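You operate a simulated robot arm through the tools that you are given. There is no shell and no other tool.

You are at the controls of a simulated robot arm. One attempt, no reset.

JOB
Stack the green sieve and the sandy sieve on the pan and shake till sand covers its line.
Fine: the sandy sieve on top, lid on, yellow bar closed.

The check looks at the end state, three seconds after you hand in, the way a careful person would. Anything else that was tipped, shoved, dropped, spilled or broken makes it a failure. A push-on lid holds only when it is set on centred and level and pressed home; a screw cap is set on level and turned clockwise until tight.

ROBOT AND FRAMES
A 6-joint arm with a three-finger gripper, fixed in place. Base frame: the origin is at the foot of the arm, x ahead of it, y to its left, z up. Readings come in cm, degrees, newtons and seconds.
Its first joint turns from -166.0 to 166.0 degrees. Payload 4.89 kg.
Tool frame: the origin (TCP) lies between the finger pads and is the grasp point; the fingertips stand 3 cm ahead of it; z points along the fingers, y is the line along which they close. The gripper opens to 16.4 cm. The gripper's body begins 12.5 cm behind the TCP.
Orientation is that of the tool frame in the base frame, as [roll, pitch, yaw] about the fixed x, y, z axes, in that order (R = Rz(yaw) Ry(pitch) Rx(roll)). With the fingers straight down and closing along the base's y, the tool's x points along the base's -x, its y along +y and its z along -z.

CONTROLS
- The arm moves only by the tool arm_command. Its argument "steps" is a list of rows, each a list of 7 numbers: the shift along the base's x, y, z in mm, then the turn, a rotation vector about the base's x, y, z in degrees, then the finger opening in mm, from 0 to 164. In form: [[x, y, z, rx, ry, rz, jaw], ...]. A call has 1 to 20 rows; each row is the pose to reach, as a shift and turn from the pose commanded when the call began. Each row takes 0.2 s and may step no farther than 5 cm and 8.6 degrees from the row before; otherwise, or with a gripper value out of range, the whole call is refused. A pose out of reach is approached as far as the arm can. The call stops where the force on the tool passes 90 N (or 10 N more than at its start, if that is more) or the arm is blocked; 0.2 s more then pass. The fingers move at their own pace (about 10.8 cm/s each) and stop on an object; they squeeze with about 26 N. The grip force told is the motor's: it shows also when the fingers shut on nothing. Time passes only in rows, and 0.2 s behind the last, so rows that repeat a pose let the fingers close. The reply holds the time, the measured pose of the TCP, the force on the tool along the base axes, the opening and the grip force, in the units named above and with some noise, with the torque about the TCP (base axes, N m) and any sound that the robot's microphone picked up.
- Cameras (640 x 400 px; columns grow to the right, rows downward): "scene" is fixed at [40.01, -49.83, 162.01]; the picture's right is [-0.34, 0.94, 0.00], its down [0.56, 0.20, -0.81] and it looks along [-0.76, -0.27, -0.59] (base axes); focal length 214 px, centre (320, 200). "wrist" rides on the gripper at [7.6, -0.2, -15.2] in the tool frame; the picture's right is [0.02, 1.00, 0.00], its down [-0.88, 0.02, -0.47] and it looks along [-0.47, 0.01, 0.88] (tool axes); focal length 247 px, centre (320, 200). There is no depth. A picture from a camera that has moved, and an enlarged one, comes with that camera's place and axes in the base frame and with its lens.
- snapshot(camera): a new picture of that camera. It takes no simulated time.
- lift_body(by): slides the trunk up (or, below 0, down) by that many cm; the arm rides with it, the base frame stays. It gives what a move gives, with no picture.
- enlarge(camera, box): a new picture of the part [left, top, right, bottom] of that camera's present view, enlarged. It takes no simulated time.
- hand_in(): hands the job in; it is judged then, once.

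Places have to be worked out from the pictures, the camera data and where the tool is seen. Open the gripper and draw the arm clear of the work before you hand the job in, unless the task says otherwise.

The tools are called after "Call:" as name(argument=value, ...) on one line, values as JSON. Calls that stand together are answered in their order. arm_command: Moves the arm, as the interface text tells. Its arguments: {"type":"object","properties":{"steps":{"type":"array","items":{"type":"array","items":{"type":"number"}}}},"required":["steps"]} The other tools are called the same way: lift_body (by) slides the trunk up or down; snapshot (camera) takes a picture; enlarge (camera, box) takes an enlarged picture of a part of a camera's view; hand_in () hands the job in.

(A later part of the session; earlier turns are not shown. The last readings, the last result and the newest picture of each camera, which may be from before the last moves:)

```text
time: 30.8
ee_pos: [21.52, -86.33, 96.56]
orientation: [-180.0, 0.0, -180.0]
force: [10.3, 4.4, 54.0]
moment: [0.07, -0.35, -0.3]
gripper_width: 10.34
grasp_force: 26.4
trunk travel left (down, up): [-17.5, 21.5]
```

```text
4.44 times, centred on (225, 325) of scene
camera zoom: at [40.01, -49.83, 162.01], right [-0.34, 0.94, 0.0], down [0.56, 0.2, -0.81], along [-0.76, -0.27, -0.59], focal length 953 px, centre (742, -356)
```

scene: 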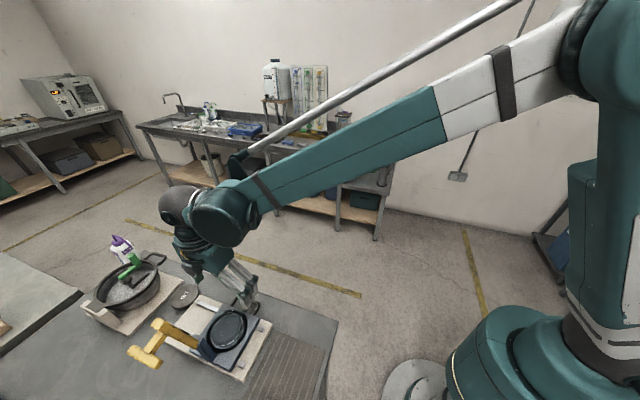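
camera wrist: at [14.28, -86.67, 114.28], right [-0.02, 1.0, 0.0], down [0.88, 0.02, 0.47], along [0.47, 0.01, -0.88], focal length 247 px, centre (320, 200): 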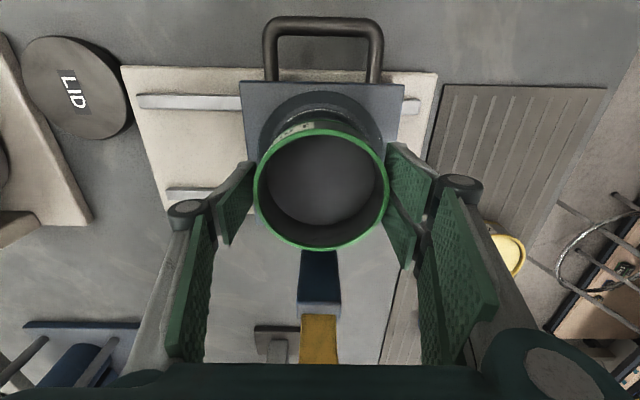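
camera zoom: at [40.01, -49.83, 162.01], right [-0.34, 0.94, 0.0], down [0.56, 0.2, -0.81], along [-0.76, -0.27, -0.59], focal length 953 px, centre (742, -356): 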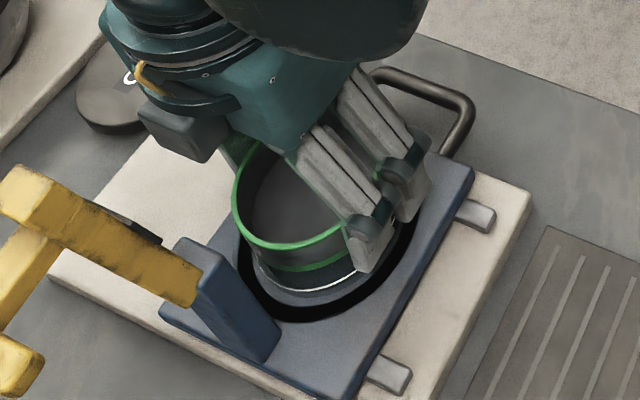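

Contact came early: 54 N at z=96.6, and the jaws spread to 10.3 cm, which is likely the pan's rim. The sieve appears to sit on the pan with its rim at z≈97. I'll relieve the load by 1 mm, open the jaws, rise and look.

Call:
arm_command(steps=[[0, 0, 1, 0, 0, 0, 0], [0, 0, 2, 0, 0, 0, 110], [0, 0, 2, 0, 0, 0, 130], [0, 0, 2, 0, 0, 0, 164], [0, 0, 2, 0, 0, 0, 164], [0, 0, 20, 0, 0, 0, 164], [0, 0, 60, 0, 0, 0, 164], [-20, 0, 80, 0, 0, 0, 164], [-20, 0, 80, 0, 0, 0, 164]])

Call:
snapshot(camera="wrist")

Call:
enlarge(camera="wrist", box=[260, 100, 380, 220])

Call:
enlarge(camera="scene", box=[180, 280, 270, 370])

```text
time: 32.8
ee_pos: [19.34, -86.62, 104.35]
orientation: [180.0, 0.0, -180.0]
force: [-1.2, 0.0, 1.3]
moment: [-0.01, -0.02, 0.03]
gripper_width: 16.4
grasp_force: 0.0
trunk travel left (down, up): [-17.5, 21.5]
```

```text
taken
camera wrist: at [11.77, -86.63, 119.72], right [-0.02, 1.0, 0.0], down [0.88, 0.02, 0.47], along [0.47, 0.01, -0.88], focal length 247 px, centre (320, 200)
```

wrist: 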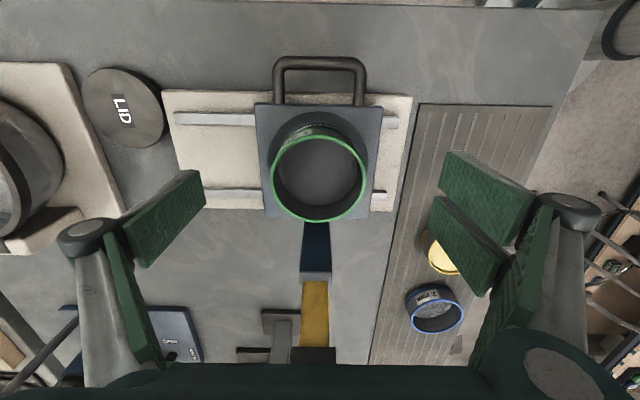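

```text
3.33 times, centred on (320, 160) of wrist
camera zoom: at [11.77, -86.63, 119.72], right [-0.02, 1.0, 0.0], down [0.88, 0.02, 0.47], along [0.47, 0.01, -0.88], focal length 823 px, centre (320, 333)
```

zoom: 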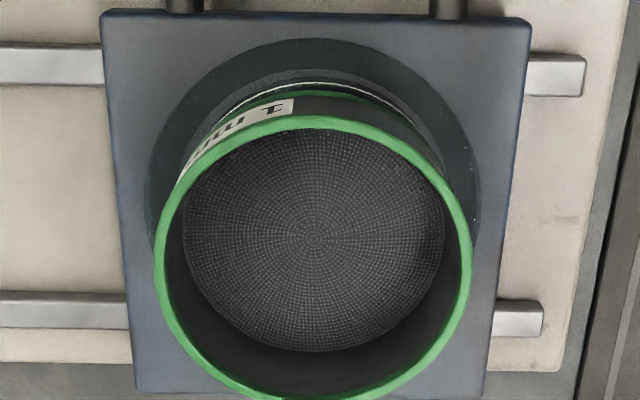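

```text
4.44 times, centred on (225, 325) of scene
camera zoom: at [40.01, -49.83, 162.01], right [-0.34, 0.94, 0.0], down [0.56, 0.2, -0.81], along [-0.76, -0.27, -0.59], focal length 953 px, centre (742, -356)
```

zoom: 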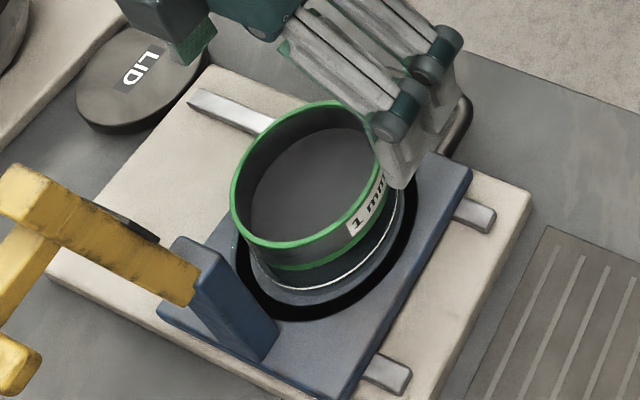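

Green's rim is now at about (22.0,-86.5), z≈96.6–97, and the white ring at z≈92.4 looks like the sand line on the glass wall. To check that it sits level and seated, I'll back off to −x and tilt the camera for a low side view.

Call:
arm_command(steps=[[-25, 0, 10, 0, -8, 0, 164], [-50, 0, 10, 0, -16, 0, 164], [-75, 0, 5, 0, -24, 0, 164], [-100, 0, 0, 0, -32, 0, 164], [-115, 0, 0, 0, -40, 0, 164], [-115, 0, 0, 0, -40, 0, 164]])

Call:
snapshot(camera="wrist")

Call:
enlarge(camera="wrist", box=[240, 130, 400, 250])

```text
time: 34.2
ee_pos: [7.95, -86.5, 104.28]
orientation: [-180.0, 40.2, 179.9]
force: [0.3, -1.0, -0.2]
moment: [0.04, -0.08, 0.04]
gripper_width: 16.39
grasp_force: 0.0
trunk travel left (down, up): [-17.5, 21.5]
```

```text
taken
camera wrist: at [-7.76, -86.71, 111.15], right [-0.02, 1.0, -0.01], down [0.37, 0.02, 0.93], along [0.93, 0.01, -0.37], focal length 247 px, centre (320, 200)
```

wrist: 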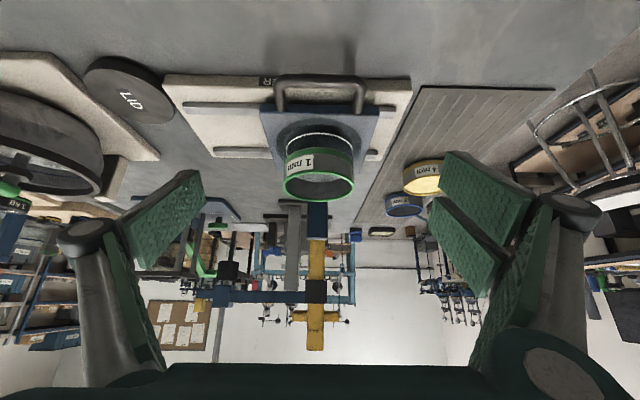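

```text
3.33 times, centred on (320, 190) of wrist
camera zoom: at [-7.76, -86.71, 111.15], right [-0.02, 1.0, -0.01], down [0.37, 0.02, 0.93], along [0.93, 0.01, -0.37], focal length 823 px, centre (320, 233)
```

zoom: 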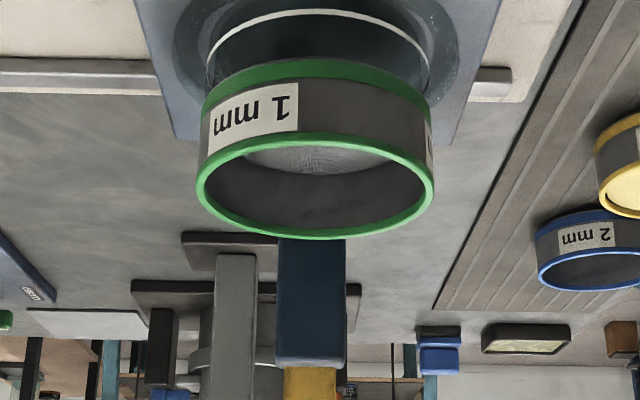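

The low view shows the sieve level and directly above the glass pan, with the white line below it. I'll zoom in on the joint.

Call:
enlarge(camera="wrist", box=[275, 120, 365, 210])

Call:
enlarge(camera="wrist", box=[270, 190, 370, 360])

```text
4.44 times, centred on (320, 165) of wrist
camera zoom: at [-7.76, -86.71, 111.15], right [-0.02, 1.0, -0.01], down [0.37, 0.02, 0.93], along [0.93, 0.01, -0.37], focal length 1098 px, centre (320, 356)
```

zoom: 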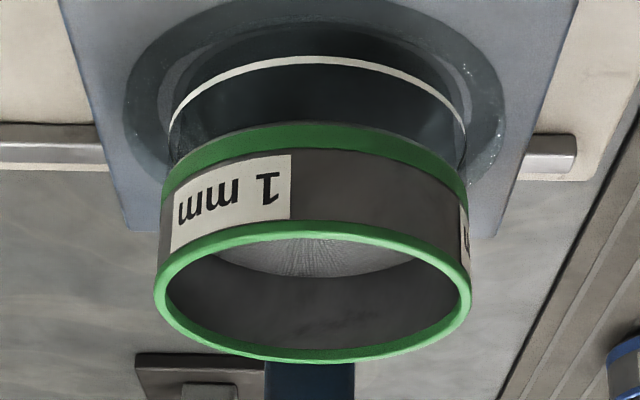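

```text
2.35 times, centred on (320, 275) of wrist
camera zoom: at [-7.76, -86.71, 111.15], right [-0.02, 1.0, -0.01], down [0.37, 0.02, 0.93], along [0.93, 0.01, -0.37], focal length 581 px, centre (320, 24)
```

zoom: 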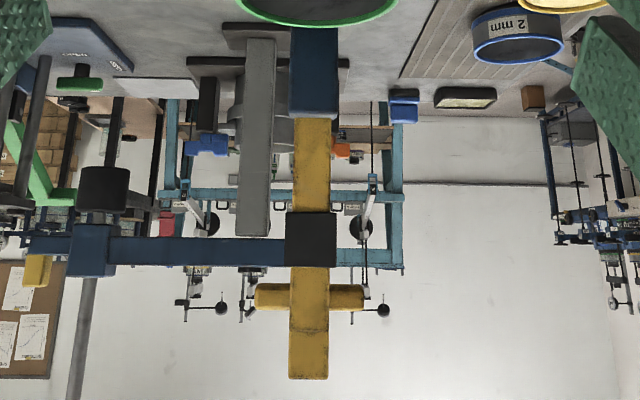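

The joint looks clean: the sieve's lower band sits on the glass rim, centred and level. Now I'll straighten the tool, rise, and go round to hover over the sandy (yellow) sieve.

Call:
arm_command(steps=[[0, 0, 10, 0, 8, 0, 164], [0, 10, 20, 0, 16, 0, 164], [0, 30, 35, 0, 24, 0, 164], [0, 60, 50, 0, 32, 0, 164], [0, 95, 60, 0, 40, 0, 164], [0, 135, 65, 0, 40, 0, 164], [15, 175, 65, 0, 40, 0, 164], [40, 210, 65, 0, 40, 0, 164], [80, 230, 60, 0, 40, 0, 164], [125, 235, 55, 0, 40, 0, 164], [170, 230, 50, 0, 40, 0, 164], [215, 222, 45, 0, 40, 0, 164], [255, 215, 35, 0, 40, 0, 164], [280, 213, 15, 0, 40, 0, 164], [285, 213, -15, 0, 40, 0, 164], [285, 213, -15, 0, 40, 0, 164]])

Call:
snapshot(camera="wrist")

Call:
enlarge(camera="wrist", box=[220, 60, 420, 210])

```text
time: 37.6
ee_pos: [36.55, -65.27, 102.81]
orientation: [-180.0, 0.0, -180.0]
force: [-0.4, -0.2, -1.1]
moment: [0.05, 0.05, 0.02]
gripper_width: 16.42
grasp_force: 0.0
trunk travel left (down, up): [-17.5, 21.5]
```

```text
taken
camera wrist: at [28.94, -65.32, 118.19], right [-0.02, 1.0, 0.0], down [0.88, 0.02, 0.47], along [0.47, 0.01, -0.88], focal length 247 px, centre (320, 200)
```

wrist: 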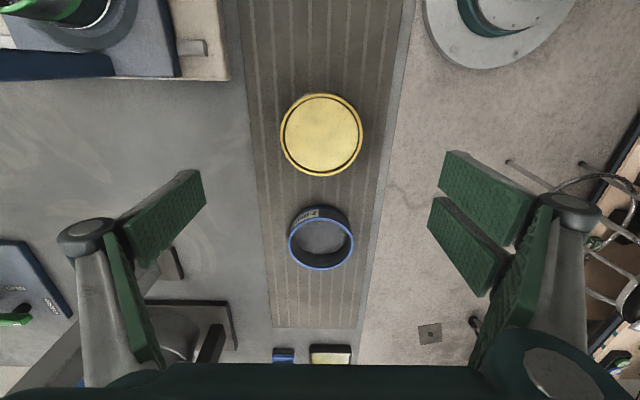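

```text
2.67 times, centred on (320, 135) of wrist
camera zoom: at [28.94, -65.32, 118.19], right [-0.02, 1.0, 0.0], down [0.88, 0.02, 0.47], along [0.47, 0.01, -0.88], focal length 659 px, centre (320, 373)
```

zoom: 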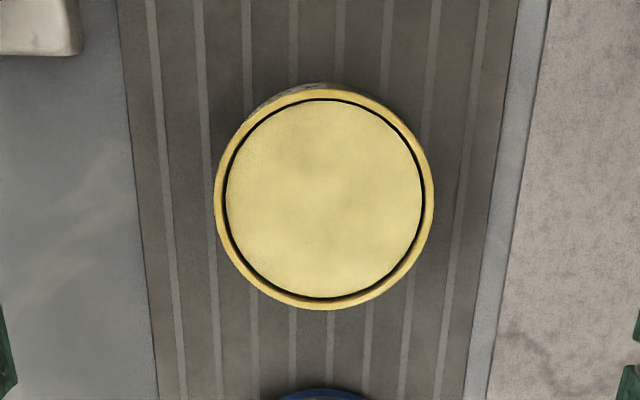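

The sandy sieve is centred at (36.24,-65.0), filled almost to the rim, which is at about 89.2. I'll centre over it, descend to z=89.8, grip and lift slowly and level.

Call:
arm_command(steps=[[-3, 2.5, -30, 0, 0, 0, 164], [-3, 2.5, -70, 0, 0, 0, 164], [-3, 2.5, -105, 0, 0, 0, 164], [-3, 2.5, -122, 0, 0, 0, 164], [-3, 2.5, -130, 0, 0, 0, 164], [-3, 2.5, -130, 0, 0, 0, 130], [-3, 2.5, -130, 0, 0, 0, 110], [-3, 2.5, -130, 0, 0, 0, 100], [-3, 2.5, -130, 0, 0, 0, 94], [-3, 2.5, -130, 0, 0, 0, 60], [-3, 2.5, -130, 0, 0, 0, 0], [-3, 2.5, -130, 0, 0, 0, 0], [-3, 2.5, -129, 0, 0, 0, 0], [-3, 2.5, -127, 0, 0, 0, 0], [-3, 2.5, -124, 0, 0, 0, 0], [-3, 2.5, -120, 0, 0, 0, 0], [-3, 2.5, -115, 0, 0, 0, 0], [-3, 2.5, -110, 0, 0, 0, 0], [-3, 2.5, -110, 0, 0, 0, 0]])

Call:
snapshot(camera="wrist")

Call:
enlarge(camera="wrist", box=[220, 60, 420, 260])

```text
time: 41.6
ee_pos: [36.14, -64.99, 91.8]
orientation: [179.9, 0.0, 180.0]
force: [0.4, 0.4, -1.8]
moment: [0.01, 0.0, 0.0]
gripper_width: 9.6
grasp_force: 25.8
trunk travel left (down, up): [-17.5, 21.5]
```

```text
taken
camera wrist: at [28.5, -65.09, 107.22], right [-0.02, 1.0, 0.0], down [0.88, 0.02, 0.47], along [0.47, 0.01, -0.88], focal length 247 px, centre (320, 200)
```

wrist: 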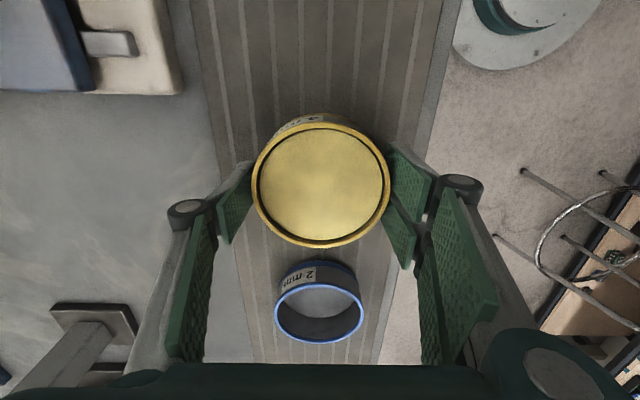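

```text
2.00 times, centred on (320, 160) of wrist
camera zoom: at [28.5, -65.09, 107.22], right [-0.02, 1.0, 0.0], down [0.88, 0.02, 0.47], along [0.47, 0.01, -0.88], focal length 494 px, centre (320, 280)
```

zoom: 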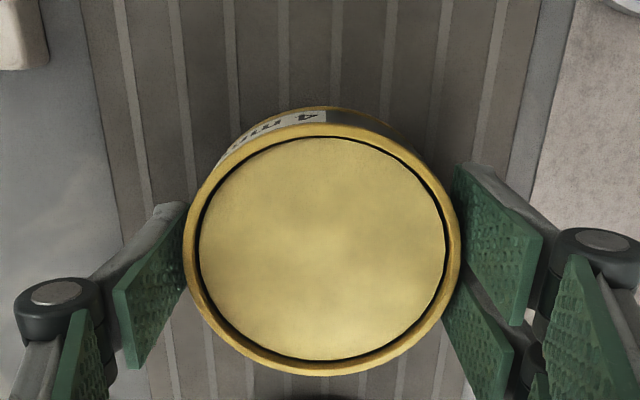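

The sandy sieve is held level with no spill, centred on the TCP. I'll carry it smoothly up, over to x=22, and then toward the stack at z≈108.

Call:
arm_command(steps=[[0, 0, 8, 0, 0, 0, 0], [0, 0, 22, 0, 0, 0, 0], [0, 0, 42, 0, 0, 0, 0], [0, 0, 67, 0, 0, 0, 0], [0, 1, 95, 0, 0, 0, 0], [-3, 1, 120, 0, 0, 0, 0], [-10, 2, 142, 0, 0, 0, 0], [-22, 3, 158, 0, 0, 0, 0], [-40, 4, 170, 0, 0, 0, 0], [-60, 5, 177, 0, 0, 0, 0], [-80, 5, 180, 0, 0, 0, 0], [-100, 5, 180, 0, 0, 0, 0], [-118, 5, 180, 0, 0, 0, 0], [-131, 2, 180, 0, 0, 0, 0], [-138, -4, 180, 0, 0, 0, 0], [-141, -14, 180, 0, 0, 0, 0], [-141.5, -28, 180, 0, 0, 0, 0], [-141.5, -42, 180, 0, 0, 0, 0], [-141.5, -50, 180, 0, 0, 0, 0], [-141.5, -52, 180, 0, 0, 0, 0]])

Call:
arm_command(steps=[[0, -4, 0, 0, 0, 0, 0], [0, -14, 0, 0, 0, 0, 0], [0, -30, -2, 0, 0, 0, 0], [0, -50, -6, 0, 0, 0, 0], [0, -72, -12, 0, 0, 0, 0], [0, -95, -20, 0, 0, 0, 0], [0, -118, -28, 0, 0, 0, 0], [0, -138, -36, 0, 0, 0, 0], [0, -152, -42, 0, 0, 0, 0], [0, -160, -48, 0, 0, 0, 0], [0, -163.5, -52, 0, 0, 0, 0], [0, -163.5, -54, 0, 0, 0, 0], [0, -163.5, -54, 0, 0, 0, 0]])

Call:
snapshot(camera="wrist")

Call:
enlarge(camera="wrist", box=[220, 60, 420, 260])

Call:
enlarge(camera="scene", box=[150, 250, 290, 370])

```text
time: 45.8
ee_pos: [21.97, -70.07, 109.71]
orientation: [180.0, 0.1, -180.0]
force: [0.0, 0.7, -1.7]
moment: [0.01, -0.03, -0.03]
gripper_width: 9.57
grasp_force: 25.7
trunk travel left (down, up): [-17.5, 21.5]
```

```text
time: 48.6
ee_pos: [22.0, -86.57, 104.34]
orientation: [-180.0, 0.0, 179.9]
force: [-0.4, -0.2, -0.6]
moment: [-0.01, -0.02, 0.03]
gripper_width: 9.57
grasp_force: 26.6
trunk travel left (down, up): [-17.5, 21.5]
```

```text
taken
camera wrist: at [14.35, -86.63, 119.76], right [-0.02, 1.0, 0.0], down [0.88, 0.02, 0.47], along [0.47, 0.01, -0.88], focal length 247 px, centre (320, 200)
```

wrist: 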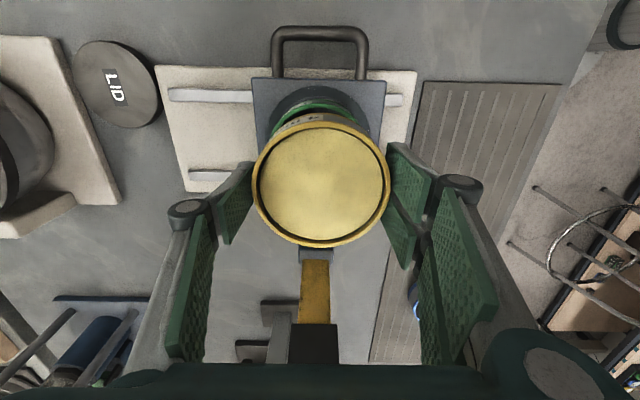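

```text
2.00 times, centred on (320, 160) of wrist
camera zoom: at [14.35, -86.63, 119.76], right [-0.02, 1.0, 0.0], down [0.88, 0.02, 0.47], along [0.47, 0.01, -0.88], focal length 494 px, centre (320, 280)
```

zoom: 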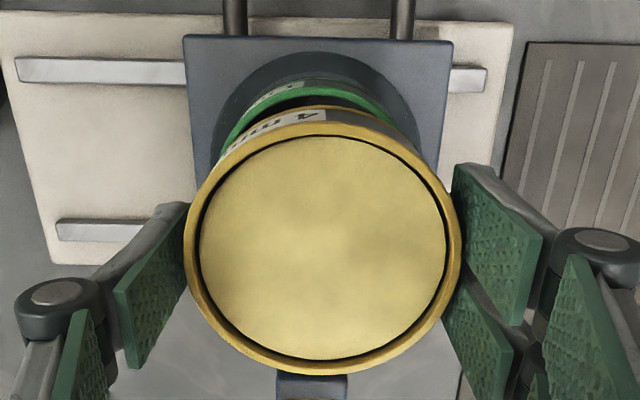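

```text
3.33 times, centred on (220, 310) of scene
camera zoom: at [40.01, -49.83, 162.01], right [-0.34, 0.94, 0.0], down [0.56, 0.2, -0.81], along [-0.76, -0.27, -0.59], focal length 715 px, centre (653, -167)
```

zoom: 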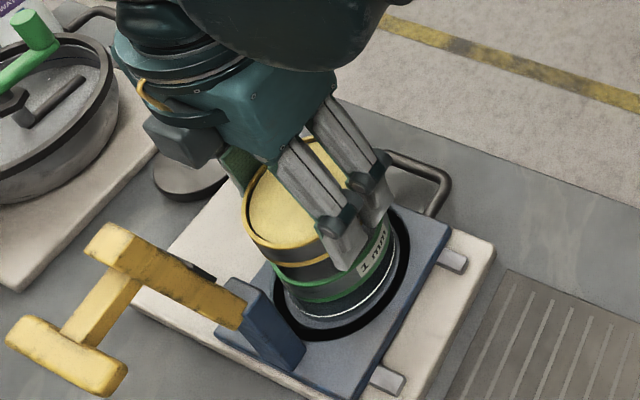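

Carriage marks show that it slid about 0.25 cm toward −y when I released green, so green is now 0.24 cm to −y of the held sieve. I'll correct for that and descend toward contact in small steps.

Call:
arm_command(steps=[[-1, -2.4, -5, 0, 0, 0, 0], [-1, -2.4, -14, 0, 0, 0, 0], [-1, -2.4, -22, 0, 0, 0, 0], [-1, -2.4, -26, 0, 0, 0, 0], [-1, -2.4, -28, 0, 0, 0, 0], [-1, -2.4, -28, 0, 0, 0, 0]])

Call:
enlarge(camera="wrist", box=[220, 60, 420, 260])

Call:
enlarge(camera="scene", box=[180, 270, 280, 360])

```text
time: 50.0
ee_pos: [21.78, -86.69, 101.64]
orientation: [-180.0, 0.0, 180.0]
force: [1.0, 0.7, -1.9]
moment: [-0.03, -0.01, -0.02]
gripper_width: 9.56
grasp_force: 26.2
trunk travel left (down, up): [-17.5, 21.5]
```

```text
2.00 times, centred on (320, 160) of wrist
camera zoom: at [14.24, -86.88, 117.0], right [-0.02, 1.0, 0.0], down [0.88, 0.02, 0.47], along [0.47, 0.01, -0.88], focal length 494 px, centre (320, 280)
```

zoom: 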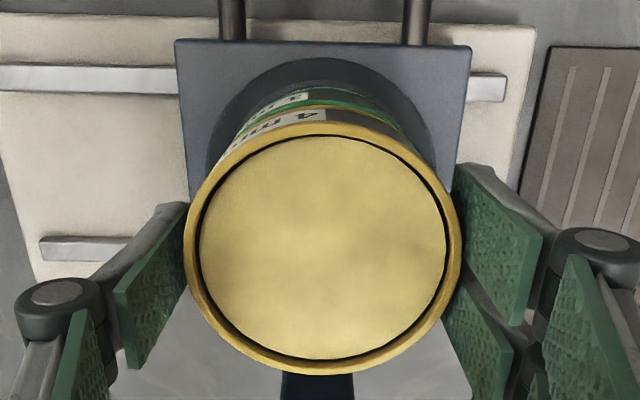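

```text
4.44 times, centred on (230, 315) of scene
camera zoom: at [40.01, -49.83, 162.01], right [-0.34, 0.94, 0.0], down [0.56, 0.2, -0.81], along [-0.76, -0.27, -0.59], focal length 953 px, centre (720, -311)
```

zoom: 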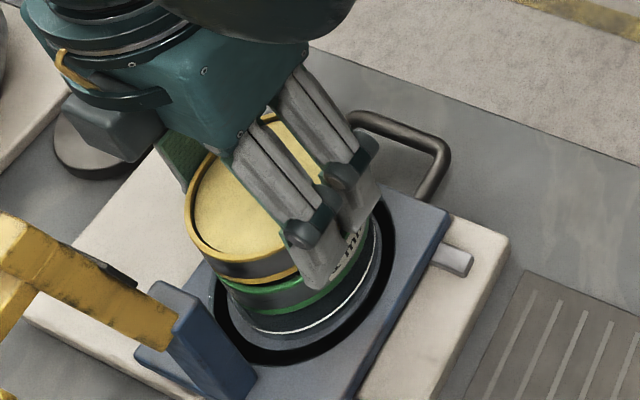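

The sieves look aligned with a small gap left and no contact yet. I'll lower 1 mm at a time.

Call:
arm_command(steps=[[0, 0, -1.5, 0, 0, 0, 0], [0, 0, -3, 0, 0, 0, 0], [0, 0, -4.5, 0, 0, 0, 0], [0, 0, -4.5, 0, 0, 0, 0]])

```text
time: 51.0
ee_pos: [21.9, -86.75, 101.12]
orientation: [179.9, 0.0, 180.0]
force: [-0.7, 0.9, -1.9]
moment: [0.0, 0.0, 0.02]
gripper_width: 9.55
grasp_force: 26.3
trunk travel left (down, up): [-17.5, 21.5]
```

Call:
arm_command(steps=[[0, 0, -1, 0, 0, 0, 0], [0, 0, -2, 0, 0, 0, 0], [0, 0, -3, 0, 0, 0, 0], [0, 0, -3, 0, 0, 0, 0]])

```text
time: 52.0
ee_pos: [21.83, -86.77, 100.91]
orientation: [180.0, 0.0, 180.0]
force: [0.8, -0.4, -2.2]
moment: [0.01, 0.02, -0.03]
gripper_width: 9.57
grasp_force: 26.2
trunk travel left (down, up): [-17.5, 21.5]
```

There is still no contact at z=100.9, so I continue down in 1 mm steps.

Call:
arm_command(steps=[[0, 0, -1, 0, 0, 0, 0], [0, 0, -2, 0, 0, 0, 0], [0, 0, -3, 0, 0, 0, 0], [0, 0, -3, 0, 0, 0, 0]])

```text
time: 53.0
ee_pos: [21.82, -86.7, 100.75]
orientation: [-180.0, 0.0, 180.0]
force: [-0.4, -1.9, 12.6]
moment: [0.16, 0.09, -0.05]
gripper_width: 9.54
grasp_force: 25.6
trunk travel left (down, up): [-17.5, 21.5]
```

Contact came at z≈100.7 with 12.6 N. I'll check the joint in pictures.

Call:
enlarge(camera="wrist", box=[220, 60, 420, 260])

Call:
enlarge(camera="scene", box=[190, 290, 270, 350])

```text
2.00 times, centred on (320, 160) of wrist
camera zoom: at [14.23, -86.83, 116.04], right [-0.02, 1.0, 0.0], down [0.88, 0.02, 0.47], along [0.47, 0.01, -0.88], focal length 494 px, centre (320, 280)
```

zoom: 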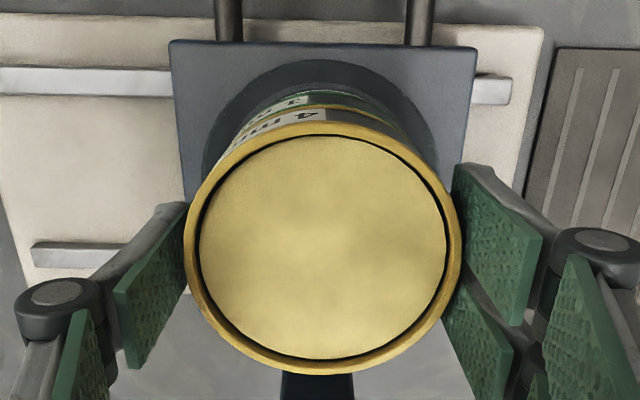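

```text
6.67 times, centred on (230, 320) of scene
camera zoom: at [40.01, -49.83, 162.01], right [-0.34, 0.94, 0.0], down [0.56, 0.2, -0.81], along [-0.76, -0.27, -0.59], focal length 1430 px, centre (920, -600)
```

zoom: 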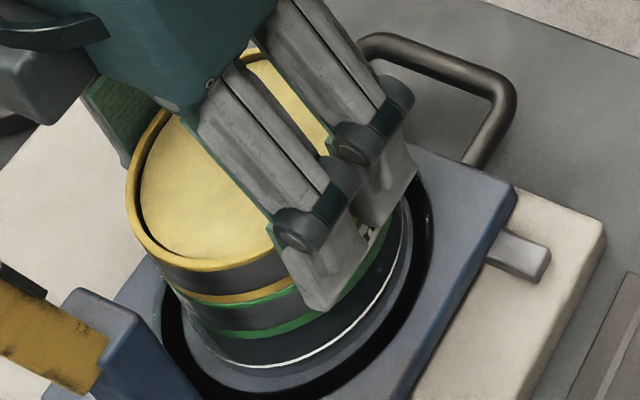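

The yellow sieve sits squarely on green. I'll release it, rise straight up and inspect.

Call:
arm_command(steps=[[0, 0, 0, 0, 0, 0, 98], [0, 0, 0, 0, 0, 0, 110], [0, 0, 0, 0, 0, 0, 130], [0, 0, 0, 0, 0, 0, 164], [0, 0, 0, 0, 0, 0, 164], [0, 0, 20, 0, 0, 0, 164], [0, 0, 60, 0, 0, 0, 164], [-25, 0, 70, 0, -8, 0, 164], [-50, 0, 70, 0, -16, 0, 164], [-75, 0, 65, 0, -24, 0, 164], [-100, 0, 60, 0, -32, 0, 164], [-135, 0, 60, 0, -40, 0, 164], [-135, 0, 60, 0, -40, 0, 164]])

Call:
snapshot(camera="wrist")

Call:
enlarge(camera="wrist", box=[270, 110, 370, 210])

Call:
enlarge(camera="scene", box=[150, 270, 270, 360])

```text
time: 55.8
ee_pos: [8.24, -86.93, 106.57]
orientation: [180.0, 40.1, -179.9]
force: [0.8, -0.7, 0.5]
moment: [0.04, -0.06, 0.04]
gripper_width: 16.37
grasp_force: 0.0
trunk travel left (down, up): [-17.5, 21.5]
```

```text
taken
camera wrist: at [-7.36, -86.91, 113.53], right [-0.02, 1.0, -0.01], down [0.37, 0.02, 0.93], along [0.93, 0.01, -0.37], focal length 247 px, centre (320, 200)
```

wrist: 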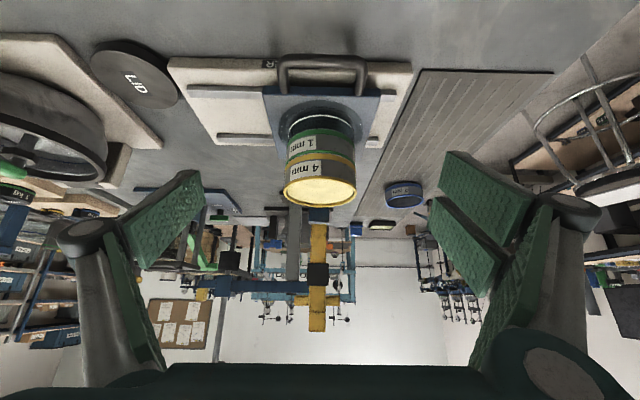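

```text
4.00 times, centred on (320, 160) of wrist
camera zoom: at [-7.36, -86.91, 113.53], right [-0.02, 1.0, -0.01], down [0.37, 0.02, 0.93], along [0.93, 0.01, -0.37], focal length 988 px, centre (320, 360)
```

zoom: 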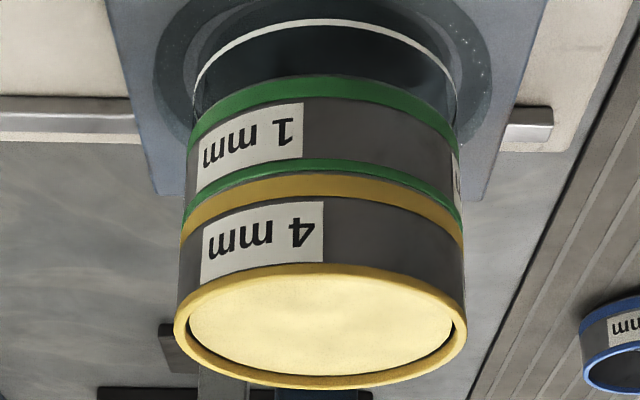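

```text
4.44 times, centred on (210, 315) of scene
camera zoom: at [40.01, -49.83, 162.01], right [-0.34, 0.94, 0.0], down [0.56, 0.2, -0.81], along [-0.76, -0.27, -0.59], focal length 953 px, centre (809, -311)
```

zoom: 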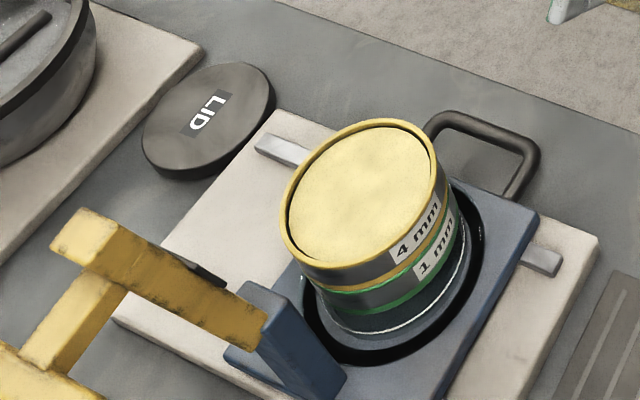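

The stack is clean: pan, green 1 mm, yellow 4 mm, all aligned. The lid at about (17,-111.5,87) is beyond upright reach, so I'll approach it leaning back toward the base. First I rise, and up high I turn the tilted tool 90° so it leans to +y with the jaws along x.

Call:
arm_command(steps=[[0, 0, 45, 0, 0, 0, 164], [0, 0, 90, 0, 0, 0, 164], [0, 0, 135, 0, 0, 0, 164], [0, 0, 170, 0, 0, -8, 164], [0, 0, 180, 0, 0, -16, 164], [0, 0, 180, 0, 0, -24, 164], [0, 0, 180, 0, 0, -32, 164], [5, 0, 180, 0, 0, -40, 164], [10, 0, 180, 0, 0, -48, 164], [20, 0, 180, 0, 0, -56, 164], [30, 0, 180, 0, 0, -64, 164], [40, 0, 180, 0, 0, -72, 164], [50, 0, 180, 0, 0, -80, 164], [60, 0, 180, 0, 0, -86, 164], [80, 0, 180, 0, 0, -90, 164], [80, 0, 180, 0, 0, -90, 164]])

Call:
snapshot(camera="wrist")

Call:
snapshot(camera="scene")

```text
time: 59.2
ee_pos: [16.42, -86.73, 124.57]
orientation: [180.0, 40.0, 90.0]
force: [-1.1, 0.2, 0.2]
moment: [0.0, 0.01, -0.02]
gripper_width: 16.39
grasp_force: 0.0
trunk travel left (down, up): [-17.5, 21.5]
```

```text
taken
camera wrist: at [16.25, -71.05, 131.5], right [1.0, 0.02, -0.01], down [0.02, -0.37, 0.93], along [0.01, -0.93, -0.37], focal length 247 px, centre (320, 200)
```

wrist: 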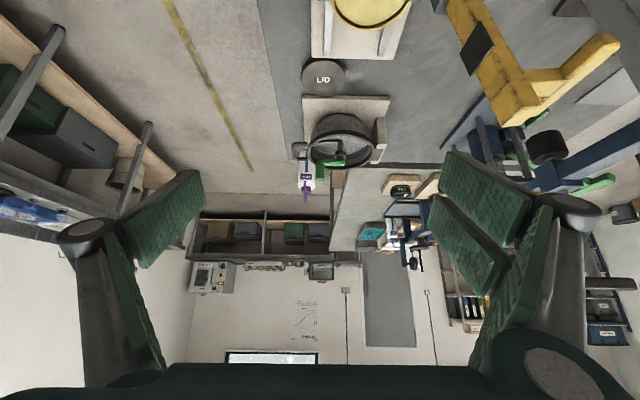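

```text
taken
```

scene: 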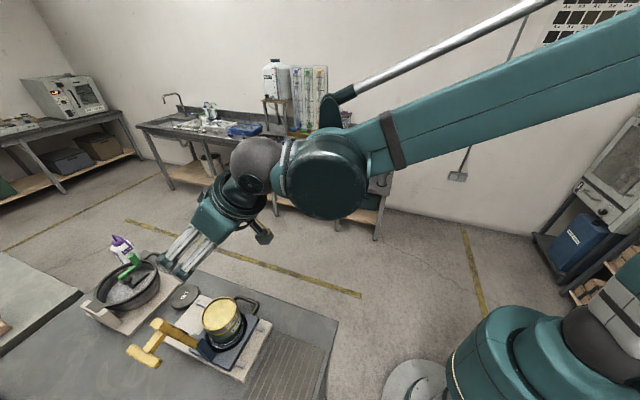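

The lid is clear in view, and the wrist drum should pass about 5 cm above the stack top. I'll zoom in to locate the lid precisely.

Call:
enlarge(camera="wrist", box=[270, 30, 390, 130])

Call:
enlarge(camera="scene", box=[130, 260, 250, 340])

```text
4.00 times, centred on (330, 80) of wrist
camera zoom: at [16.25, -71.05, 131.5], right [1.0, 0.02, -0.01], down [0.02, -0.37, 0.93], along [0.01, -0.93, -0.37], focal length 988 px, centre (280, 680)
```

zoom: 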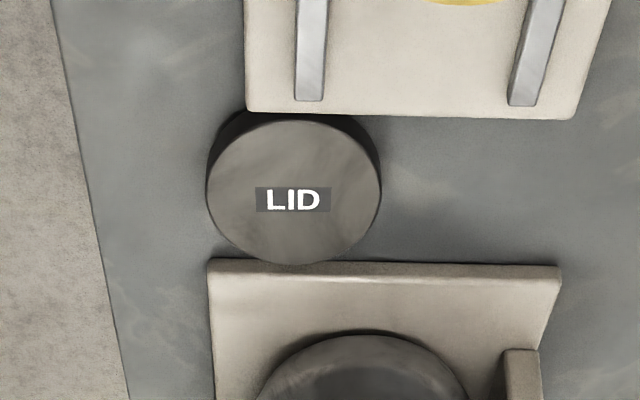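

```text
5.00 times, centred on (190, 300) of scene
camera zoom: at [40.01, -49.83, 162.01], right [-0.34, 0.94, 0.0], down [0.56, 0.2, -0.81], along [-0.76, -0.27, -0.59], focal length 1072 px, centre (970, -300)
```

zoom: 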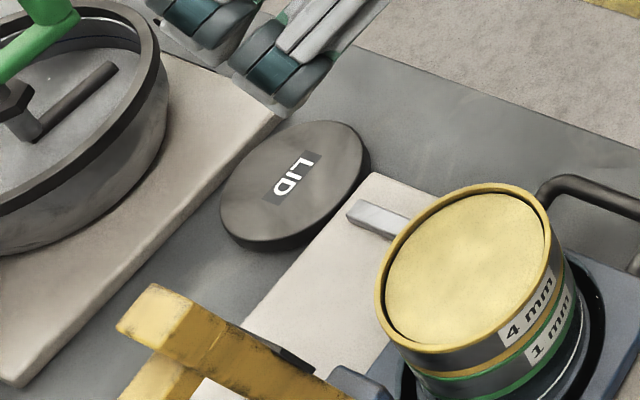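

The lid's top face is centred at about (17.0,-111.0), z≈87.4, with a diameter of about 9.4. I'll go down to a hover about 8 cm above grasp height with a 35° lean, and check that the arm reaches.

Call:
arm_command(steps=[[0, -30, -20, 1, 0, 0, 140], [1, -65, -45, 2, 0, 0, 135], [2, -100, -70, 3, 0, 0, 135], [3, -130, -105, 4, 0, 0, 135], [4, -160, -140, 5, 0, 0, 135], [5, -190, -175, 5, 0, 0, 135], [6, -215, -210, 5, 0, 0, 135], [6, -230, -245, 5, 0, 0, 135], [6, -234, -270, 5, 0, 0, 135], [6, -234, -270, 5, 0, 0, 135]])

Call:
snapshot(camera="wrist")

Call:
snapshot(camera="scene")

```text
time: 61.4
ee_pos: [17.05, -110.23, 97.57]
orientation: [180.0, 35.1, 90.0]
force: [0.7, -0.9, -1.2]
moment: [-0.01, 0.04, -0.02]
gripper_width: 13.5
grasp_force: 0.0
trunk travel left (down, up): [-17.5, 21.5]
```

```text
taken
camera wrist: at [16.86, -95.1, 105.77], right [1.0, 0.02, -0.01], down [0.02, -0.45, 0.89], along [0.01, -0.89, -0.45], focal length 247 px, centre (320, 200)
```

wrist: 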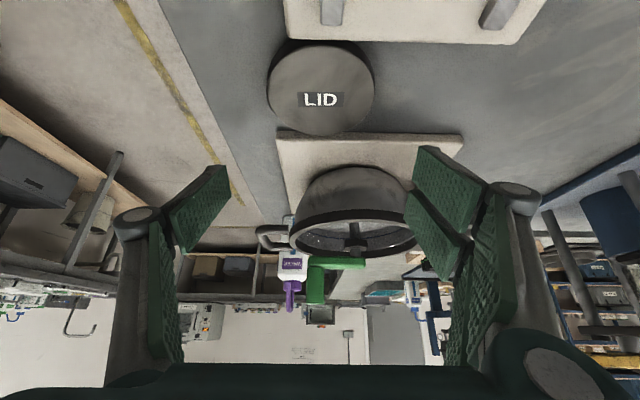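

```text
taken
```

scene: 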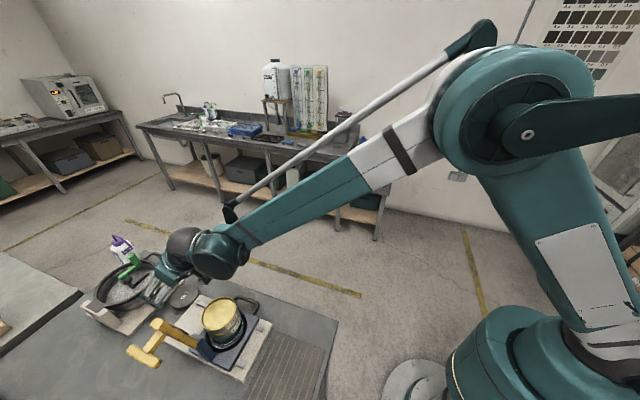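

The arm reaches, and the drum is clear of the stack. I'll zoom in on the lid for final alignment.

Call:
enlarge(camera="wrist", box=[240, 10, 400, 170])

Call:
enlarge(camera="scene", box=[120, 220, 280, 340])

```text
2.50 times, centred on (320, 90) of wrist
camera zoom: at [16.86, -95.1, 105.77], right [1.0, 0.02, -0.01], down [0.02, -0.45, 0.89], along [0.01, -0.89, -0.45], focal length 617 px, centre (320, 475)
```

zoom: 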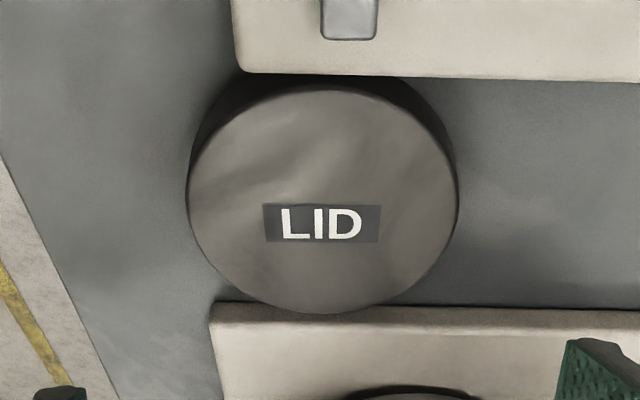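

```text
3.33 times, centred on (200, 280) of scene
camera zoom: at [40.01, -49.83, 162.01], right [-0.34, 0.94, 0.0], down [0.56, 0.2, -0.81], along [-0.76, -0.27, -0.59], focal length 715 px, centre (720, -67)
```

zoom: 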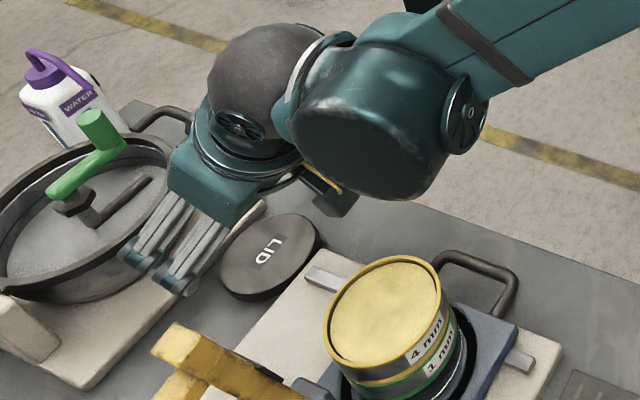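

The lid centre is about (17.0,-110.8), top z≈87.6, and the jaws straddle it. I'll shift 3 mm back and descend carefully to about z=89.7, watching the force.

Call:
arm_command(steps=[[0, 3, -25, 0, 0, 0, 135], [0, 3, -50, 0, 0, 0, 135], [0, 3, -68, 0, 0, 0, 135], [0, 3, -75, 0, 0, 0, 135], [0, 3, -79, 0, 0, 0, 135], [0, 3, -79, 0, 0, 0, 135]])

Call:
snapshot(camera="wrist")

Call:
enlarge(camera="scene", box=[130, 240, 250, 330])

```text
time: 62.8
ee_pos: [16.86, -109.94, 89.69]
orientation: [180.0, 35.0, 89.9]
force: [-0.3, -0.9, 0.4]
moment: [0.0, -0.02, -0.03]
gripper_width: 13.51
grasp_force: 0.1
trunk travel left (down, up): [-17.5, 21.5]
```

```text
taken
camera wrist: at [16.83, -94.84, 97.93], right [1.0, 0.02, -0.01], down [0.02, -0.45, 0.89], along [0.01, -0.89, -0.45], focal length 247 px, centre (320, 200)
```

wrist: 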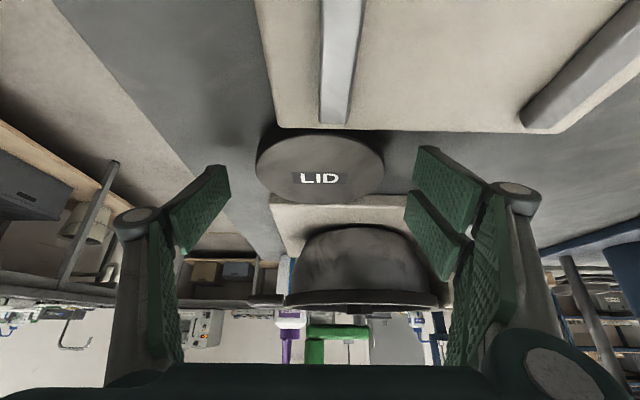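

```text
4.44 times, centred on (190, 285) of scene
camera zoom: at [40.01, -49.83, 162.01], right [-0.34, 0.94, 0.0], down [0.56, 0.2, -0.81], along [-0.76, -0.27, -0.59], focal length 953 px, centre (898, -178)
```

zoom: 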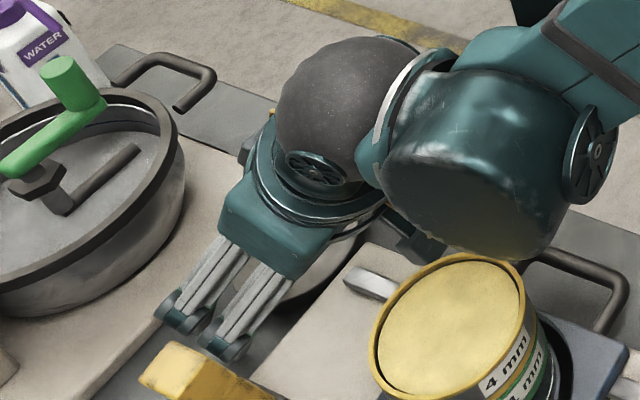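

No contact yet, and I have about 1.1 cm of overlap on the lid rim. I'll go 3 mm lower and close the jaws.

Call:
arm_command(steps=[[0, 0, -1.5, 0, 0, 0, 135], [0, 0, -3, 0, 0, 0, 135], [0, 0, -3, 0, 0, 0, 120], [0, 0, -3, 0, 0, 0, 108], [0, 0, -3, 0, 0, 0, 98], [0, 0, -3, 0, 0, 0, 88], [0, 0, -3, 0, 0, 0, 40], [0, 0, -3, 0, 0, 0, 0], [0, 0, -3, 0, 0, 0, 0]])

Call:
snapshot(camera="wrist")

```text
time: 64.8
ee_pos: [17.09, -109.72, 89.82]
orientation: [180.0, 35.1, 89.8]
force: [25.3, -6.3, 64.9]
moment: [0.39, -4.2, -0.5]
gripper_width: 9.33
grasp_force: 26.1
trunk travel left (down, up): [-17.5, 21.5]
```

```text
taken
camera wrist: at [16.89, -94.63, 97.98], right [1.0, 0.02, -0.01], down [0.02, -0.45, 0.89], along [0.01, -0.89, -0.45], focal length 247 px, centre (320, 200)
```

wrist: 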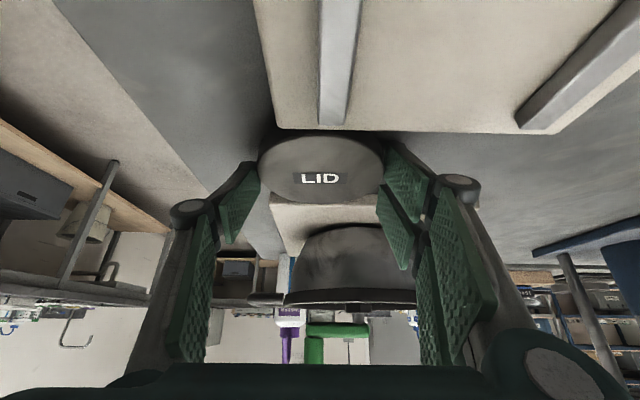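

The opening is 9.33 cm, but 65 N upward on the +x finger means its tip is pressing on the bench. I'll raise the command 4 mm to relieve that and keep the grip.

Call:
arm_command(steps=[[0, 0, 2, 0, 0, 0, 0], [0, 0, 4, 0, 0, 0, 0], [0, 0, 4, 0, 0, 0, 0]])

Call:
snapshot(camera="wrist")

```text
time: 65.6
ee_pos: [16.96, -109.65, 89.96]
orientation: [-179.9, 35.1, 90.0]
force: [11.6, 6.1, 26.6]
moment: [0.54, -1.89, 0.14]
gripper_width: 9.33
grasp_force: 26.0
trunk travel left (down, up): [-17.5, 21.5]
```

```text
taken
camera wrist: at [16.77, -94.65, 98.08], right [1.0, 0.02, -0.01], down [0.02, -0.45, 0.89], along [0.01, -0.89, -0.45], focal length 247 px, centre (320, 200)
```

wrist: 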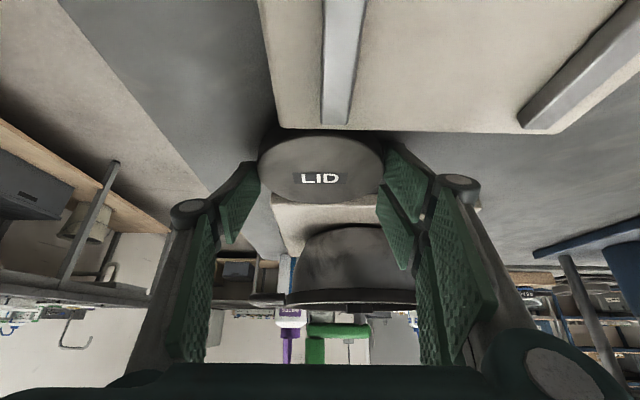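

The force drops as I rise, so one finger was bearing on something while closing. I'll lift slowly and see whether the lid comes along.

Call:
arm_command(steps=[[0, 0, 1, 0, 0, 0, 0], [0, 0, 2, 0, 0, 0, 0], [0, 0, 3, 0, 0, 0, 0], [0, 0, 5, 0, 0, 0, 0], [0, 0, 8, 0, 0, 0, 0], [0, 0, 8, 0, 0, 0, 0]])

Call:
snapshot(camera="wrist")

Call:
enlarge(camera="scene", box=[130, 240, 250, 330])

```text
time: 67.0
ee_pos: [17.12, -109.84, 90.65]
orientation: [-180.0, 34.9, 90.0]
force: [-0.9, 1.0, -1.7]
moment: [-0.01, -0.02, -0.02]
gripper_width: 9.29
grasp_force: 25.6
trunk travel left (down, up): [-17.5, 21.5]
```

```text
taken
camera wrist: at [16.84, -94.79, 98.84], right [1.0, 0.02, -0.01], down [0.02, -0.45, 0.89], along [0.01, -0.89, -0.45], focal length 247 px, centre (320, 200)
```

wrist: 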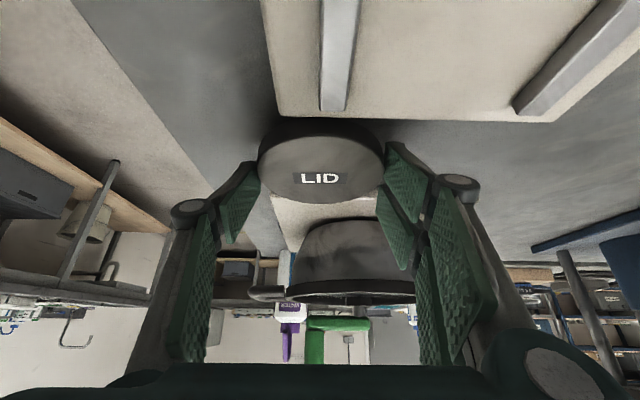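

```text
4.44 times, centred on (190, 285) of scene
camera zoom: at [40.01, -49.83, 162.01], right [-0.34, 0.94, 0.0], down [0.56, 0.2, -0.81], along [-0.76, -0.27, -0.59], focal length 953 px, centre (898, -178)
```

zoom: 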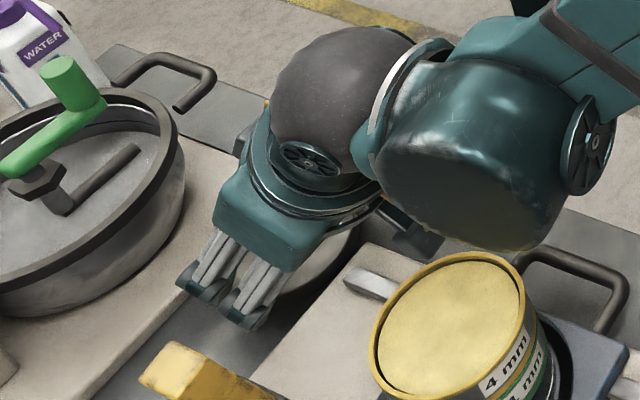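

The lid comes up with the gripper (about 1.7 N, no other contact). I'll lift it straight up, move back over, and turn the leaning tool 90° up high so that it leans to −x, away from the bar.

Call:
arm_command(steps=[[0, 0, 8, 0, 0, 0, 0], [0, 0, 22, 0, 0, 0, 0], [0, 0, 42, 0, 0, 0, 0], [0, 0, 70, 0, 0, 0, 0], [0, 5, 105, 0, 0, 0, 0], [0, 10, 140, 0, 0, 0, 0], [0, 20, 175, 0, 0, 0, 0], [-2, 35, 210, 0, 0, 0, 0], [-5, 55, 245, 0, 0, 0, 0], [-8, 80, 280, 0, 0, 0, 0], [-12, 105, 310, 0, 0, 0, 0], [-18, 135, 335, 0, 0, 0, 0], [-24, 165, 345, 0, 0, 0, 0], [-32, 190, 345, 0, 0, 0, 0], [-40, 210, 345, 0, 0, 0, 0], [-48, 222, 345, 0, 0, 0, 0], [-55, 228, 345, 0, 0, 0, 0], [-55, 228, 345, 0, 0, 0, 0]])

Call:
snapshot(camera="wrist")

```text
time: 70.8
ee_pos: [11.42, -87.03, 125.15]
orientation: [-180.0, 35.0, 90.0]
force: [0.4, -0.5, -1.3]
moment: [0.03, 0.0, -0.04]
gripper_width: 9.31
grasp_force: 26.1
trunk travel left (down, up): [-17.5, 21.5]
```

```text
taken
camera wrist: at [11.27, -71.91, 133.32], right [1.0, 0.02, -0.01], down [0.02, -0.45, 0.89], along [0.01, -0.89, -0.45], focal length 247 px, centre (320, 200)
```

wrist: 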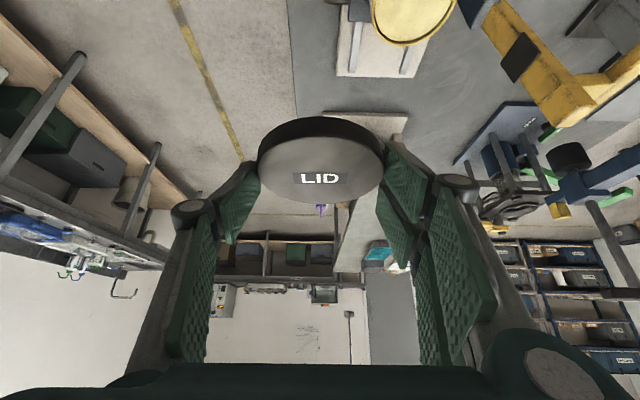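

The lid is held firmly. I'll zoom in to measure its position and level in the hand.

Call:
enlarge(camera="wrist", box=[240, 90, 400, 230])

Call:
enlarge(camera="scene", box=[140, 180, 300, 300])

```text
2.86 times, centred on (320, 160) of wrist
camera zoom: at [11.27, -71.91, 133.32], right [1.0, 0.02, -0.01], down [0.02, -0.45, 0.89], along [0.01, -0.89, -0.45], focal length 706 px, centre (320, 314)
```

zoom: 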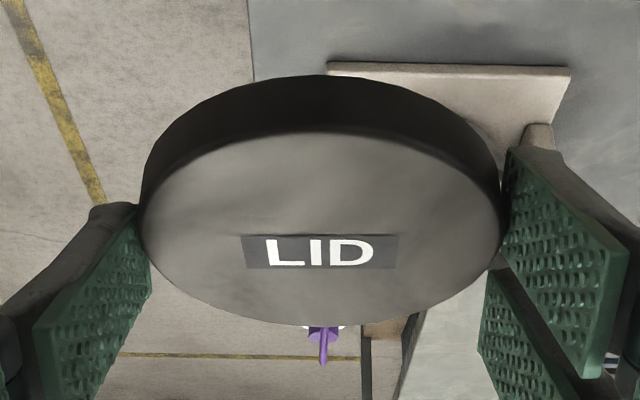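

```text
3.33 times, centred on (220, 240) of scene
camera zoom: at [40.01, -49.83, 162.01], right [-0.34, 0.94, 0.0], down [0.56, 0.2, -0.81], along [-0.76, -0.27, -0.59], focal length 715 px, centre (653, 67)
```

zoom: 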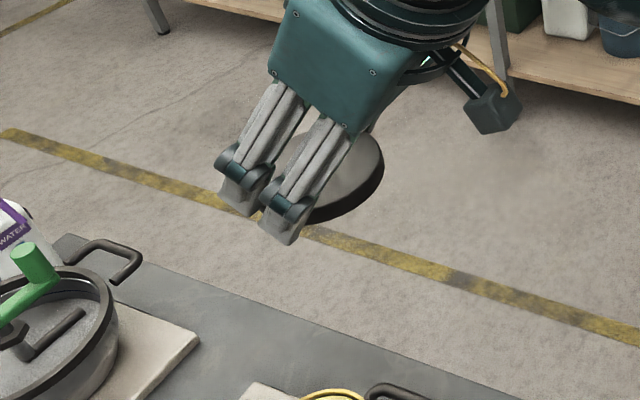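

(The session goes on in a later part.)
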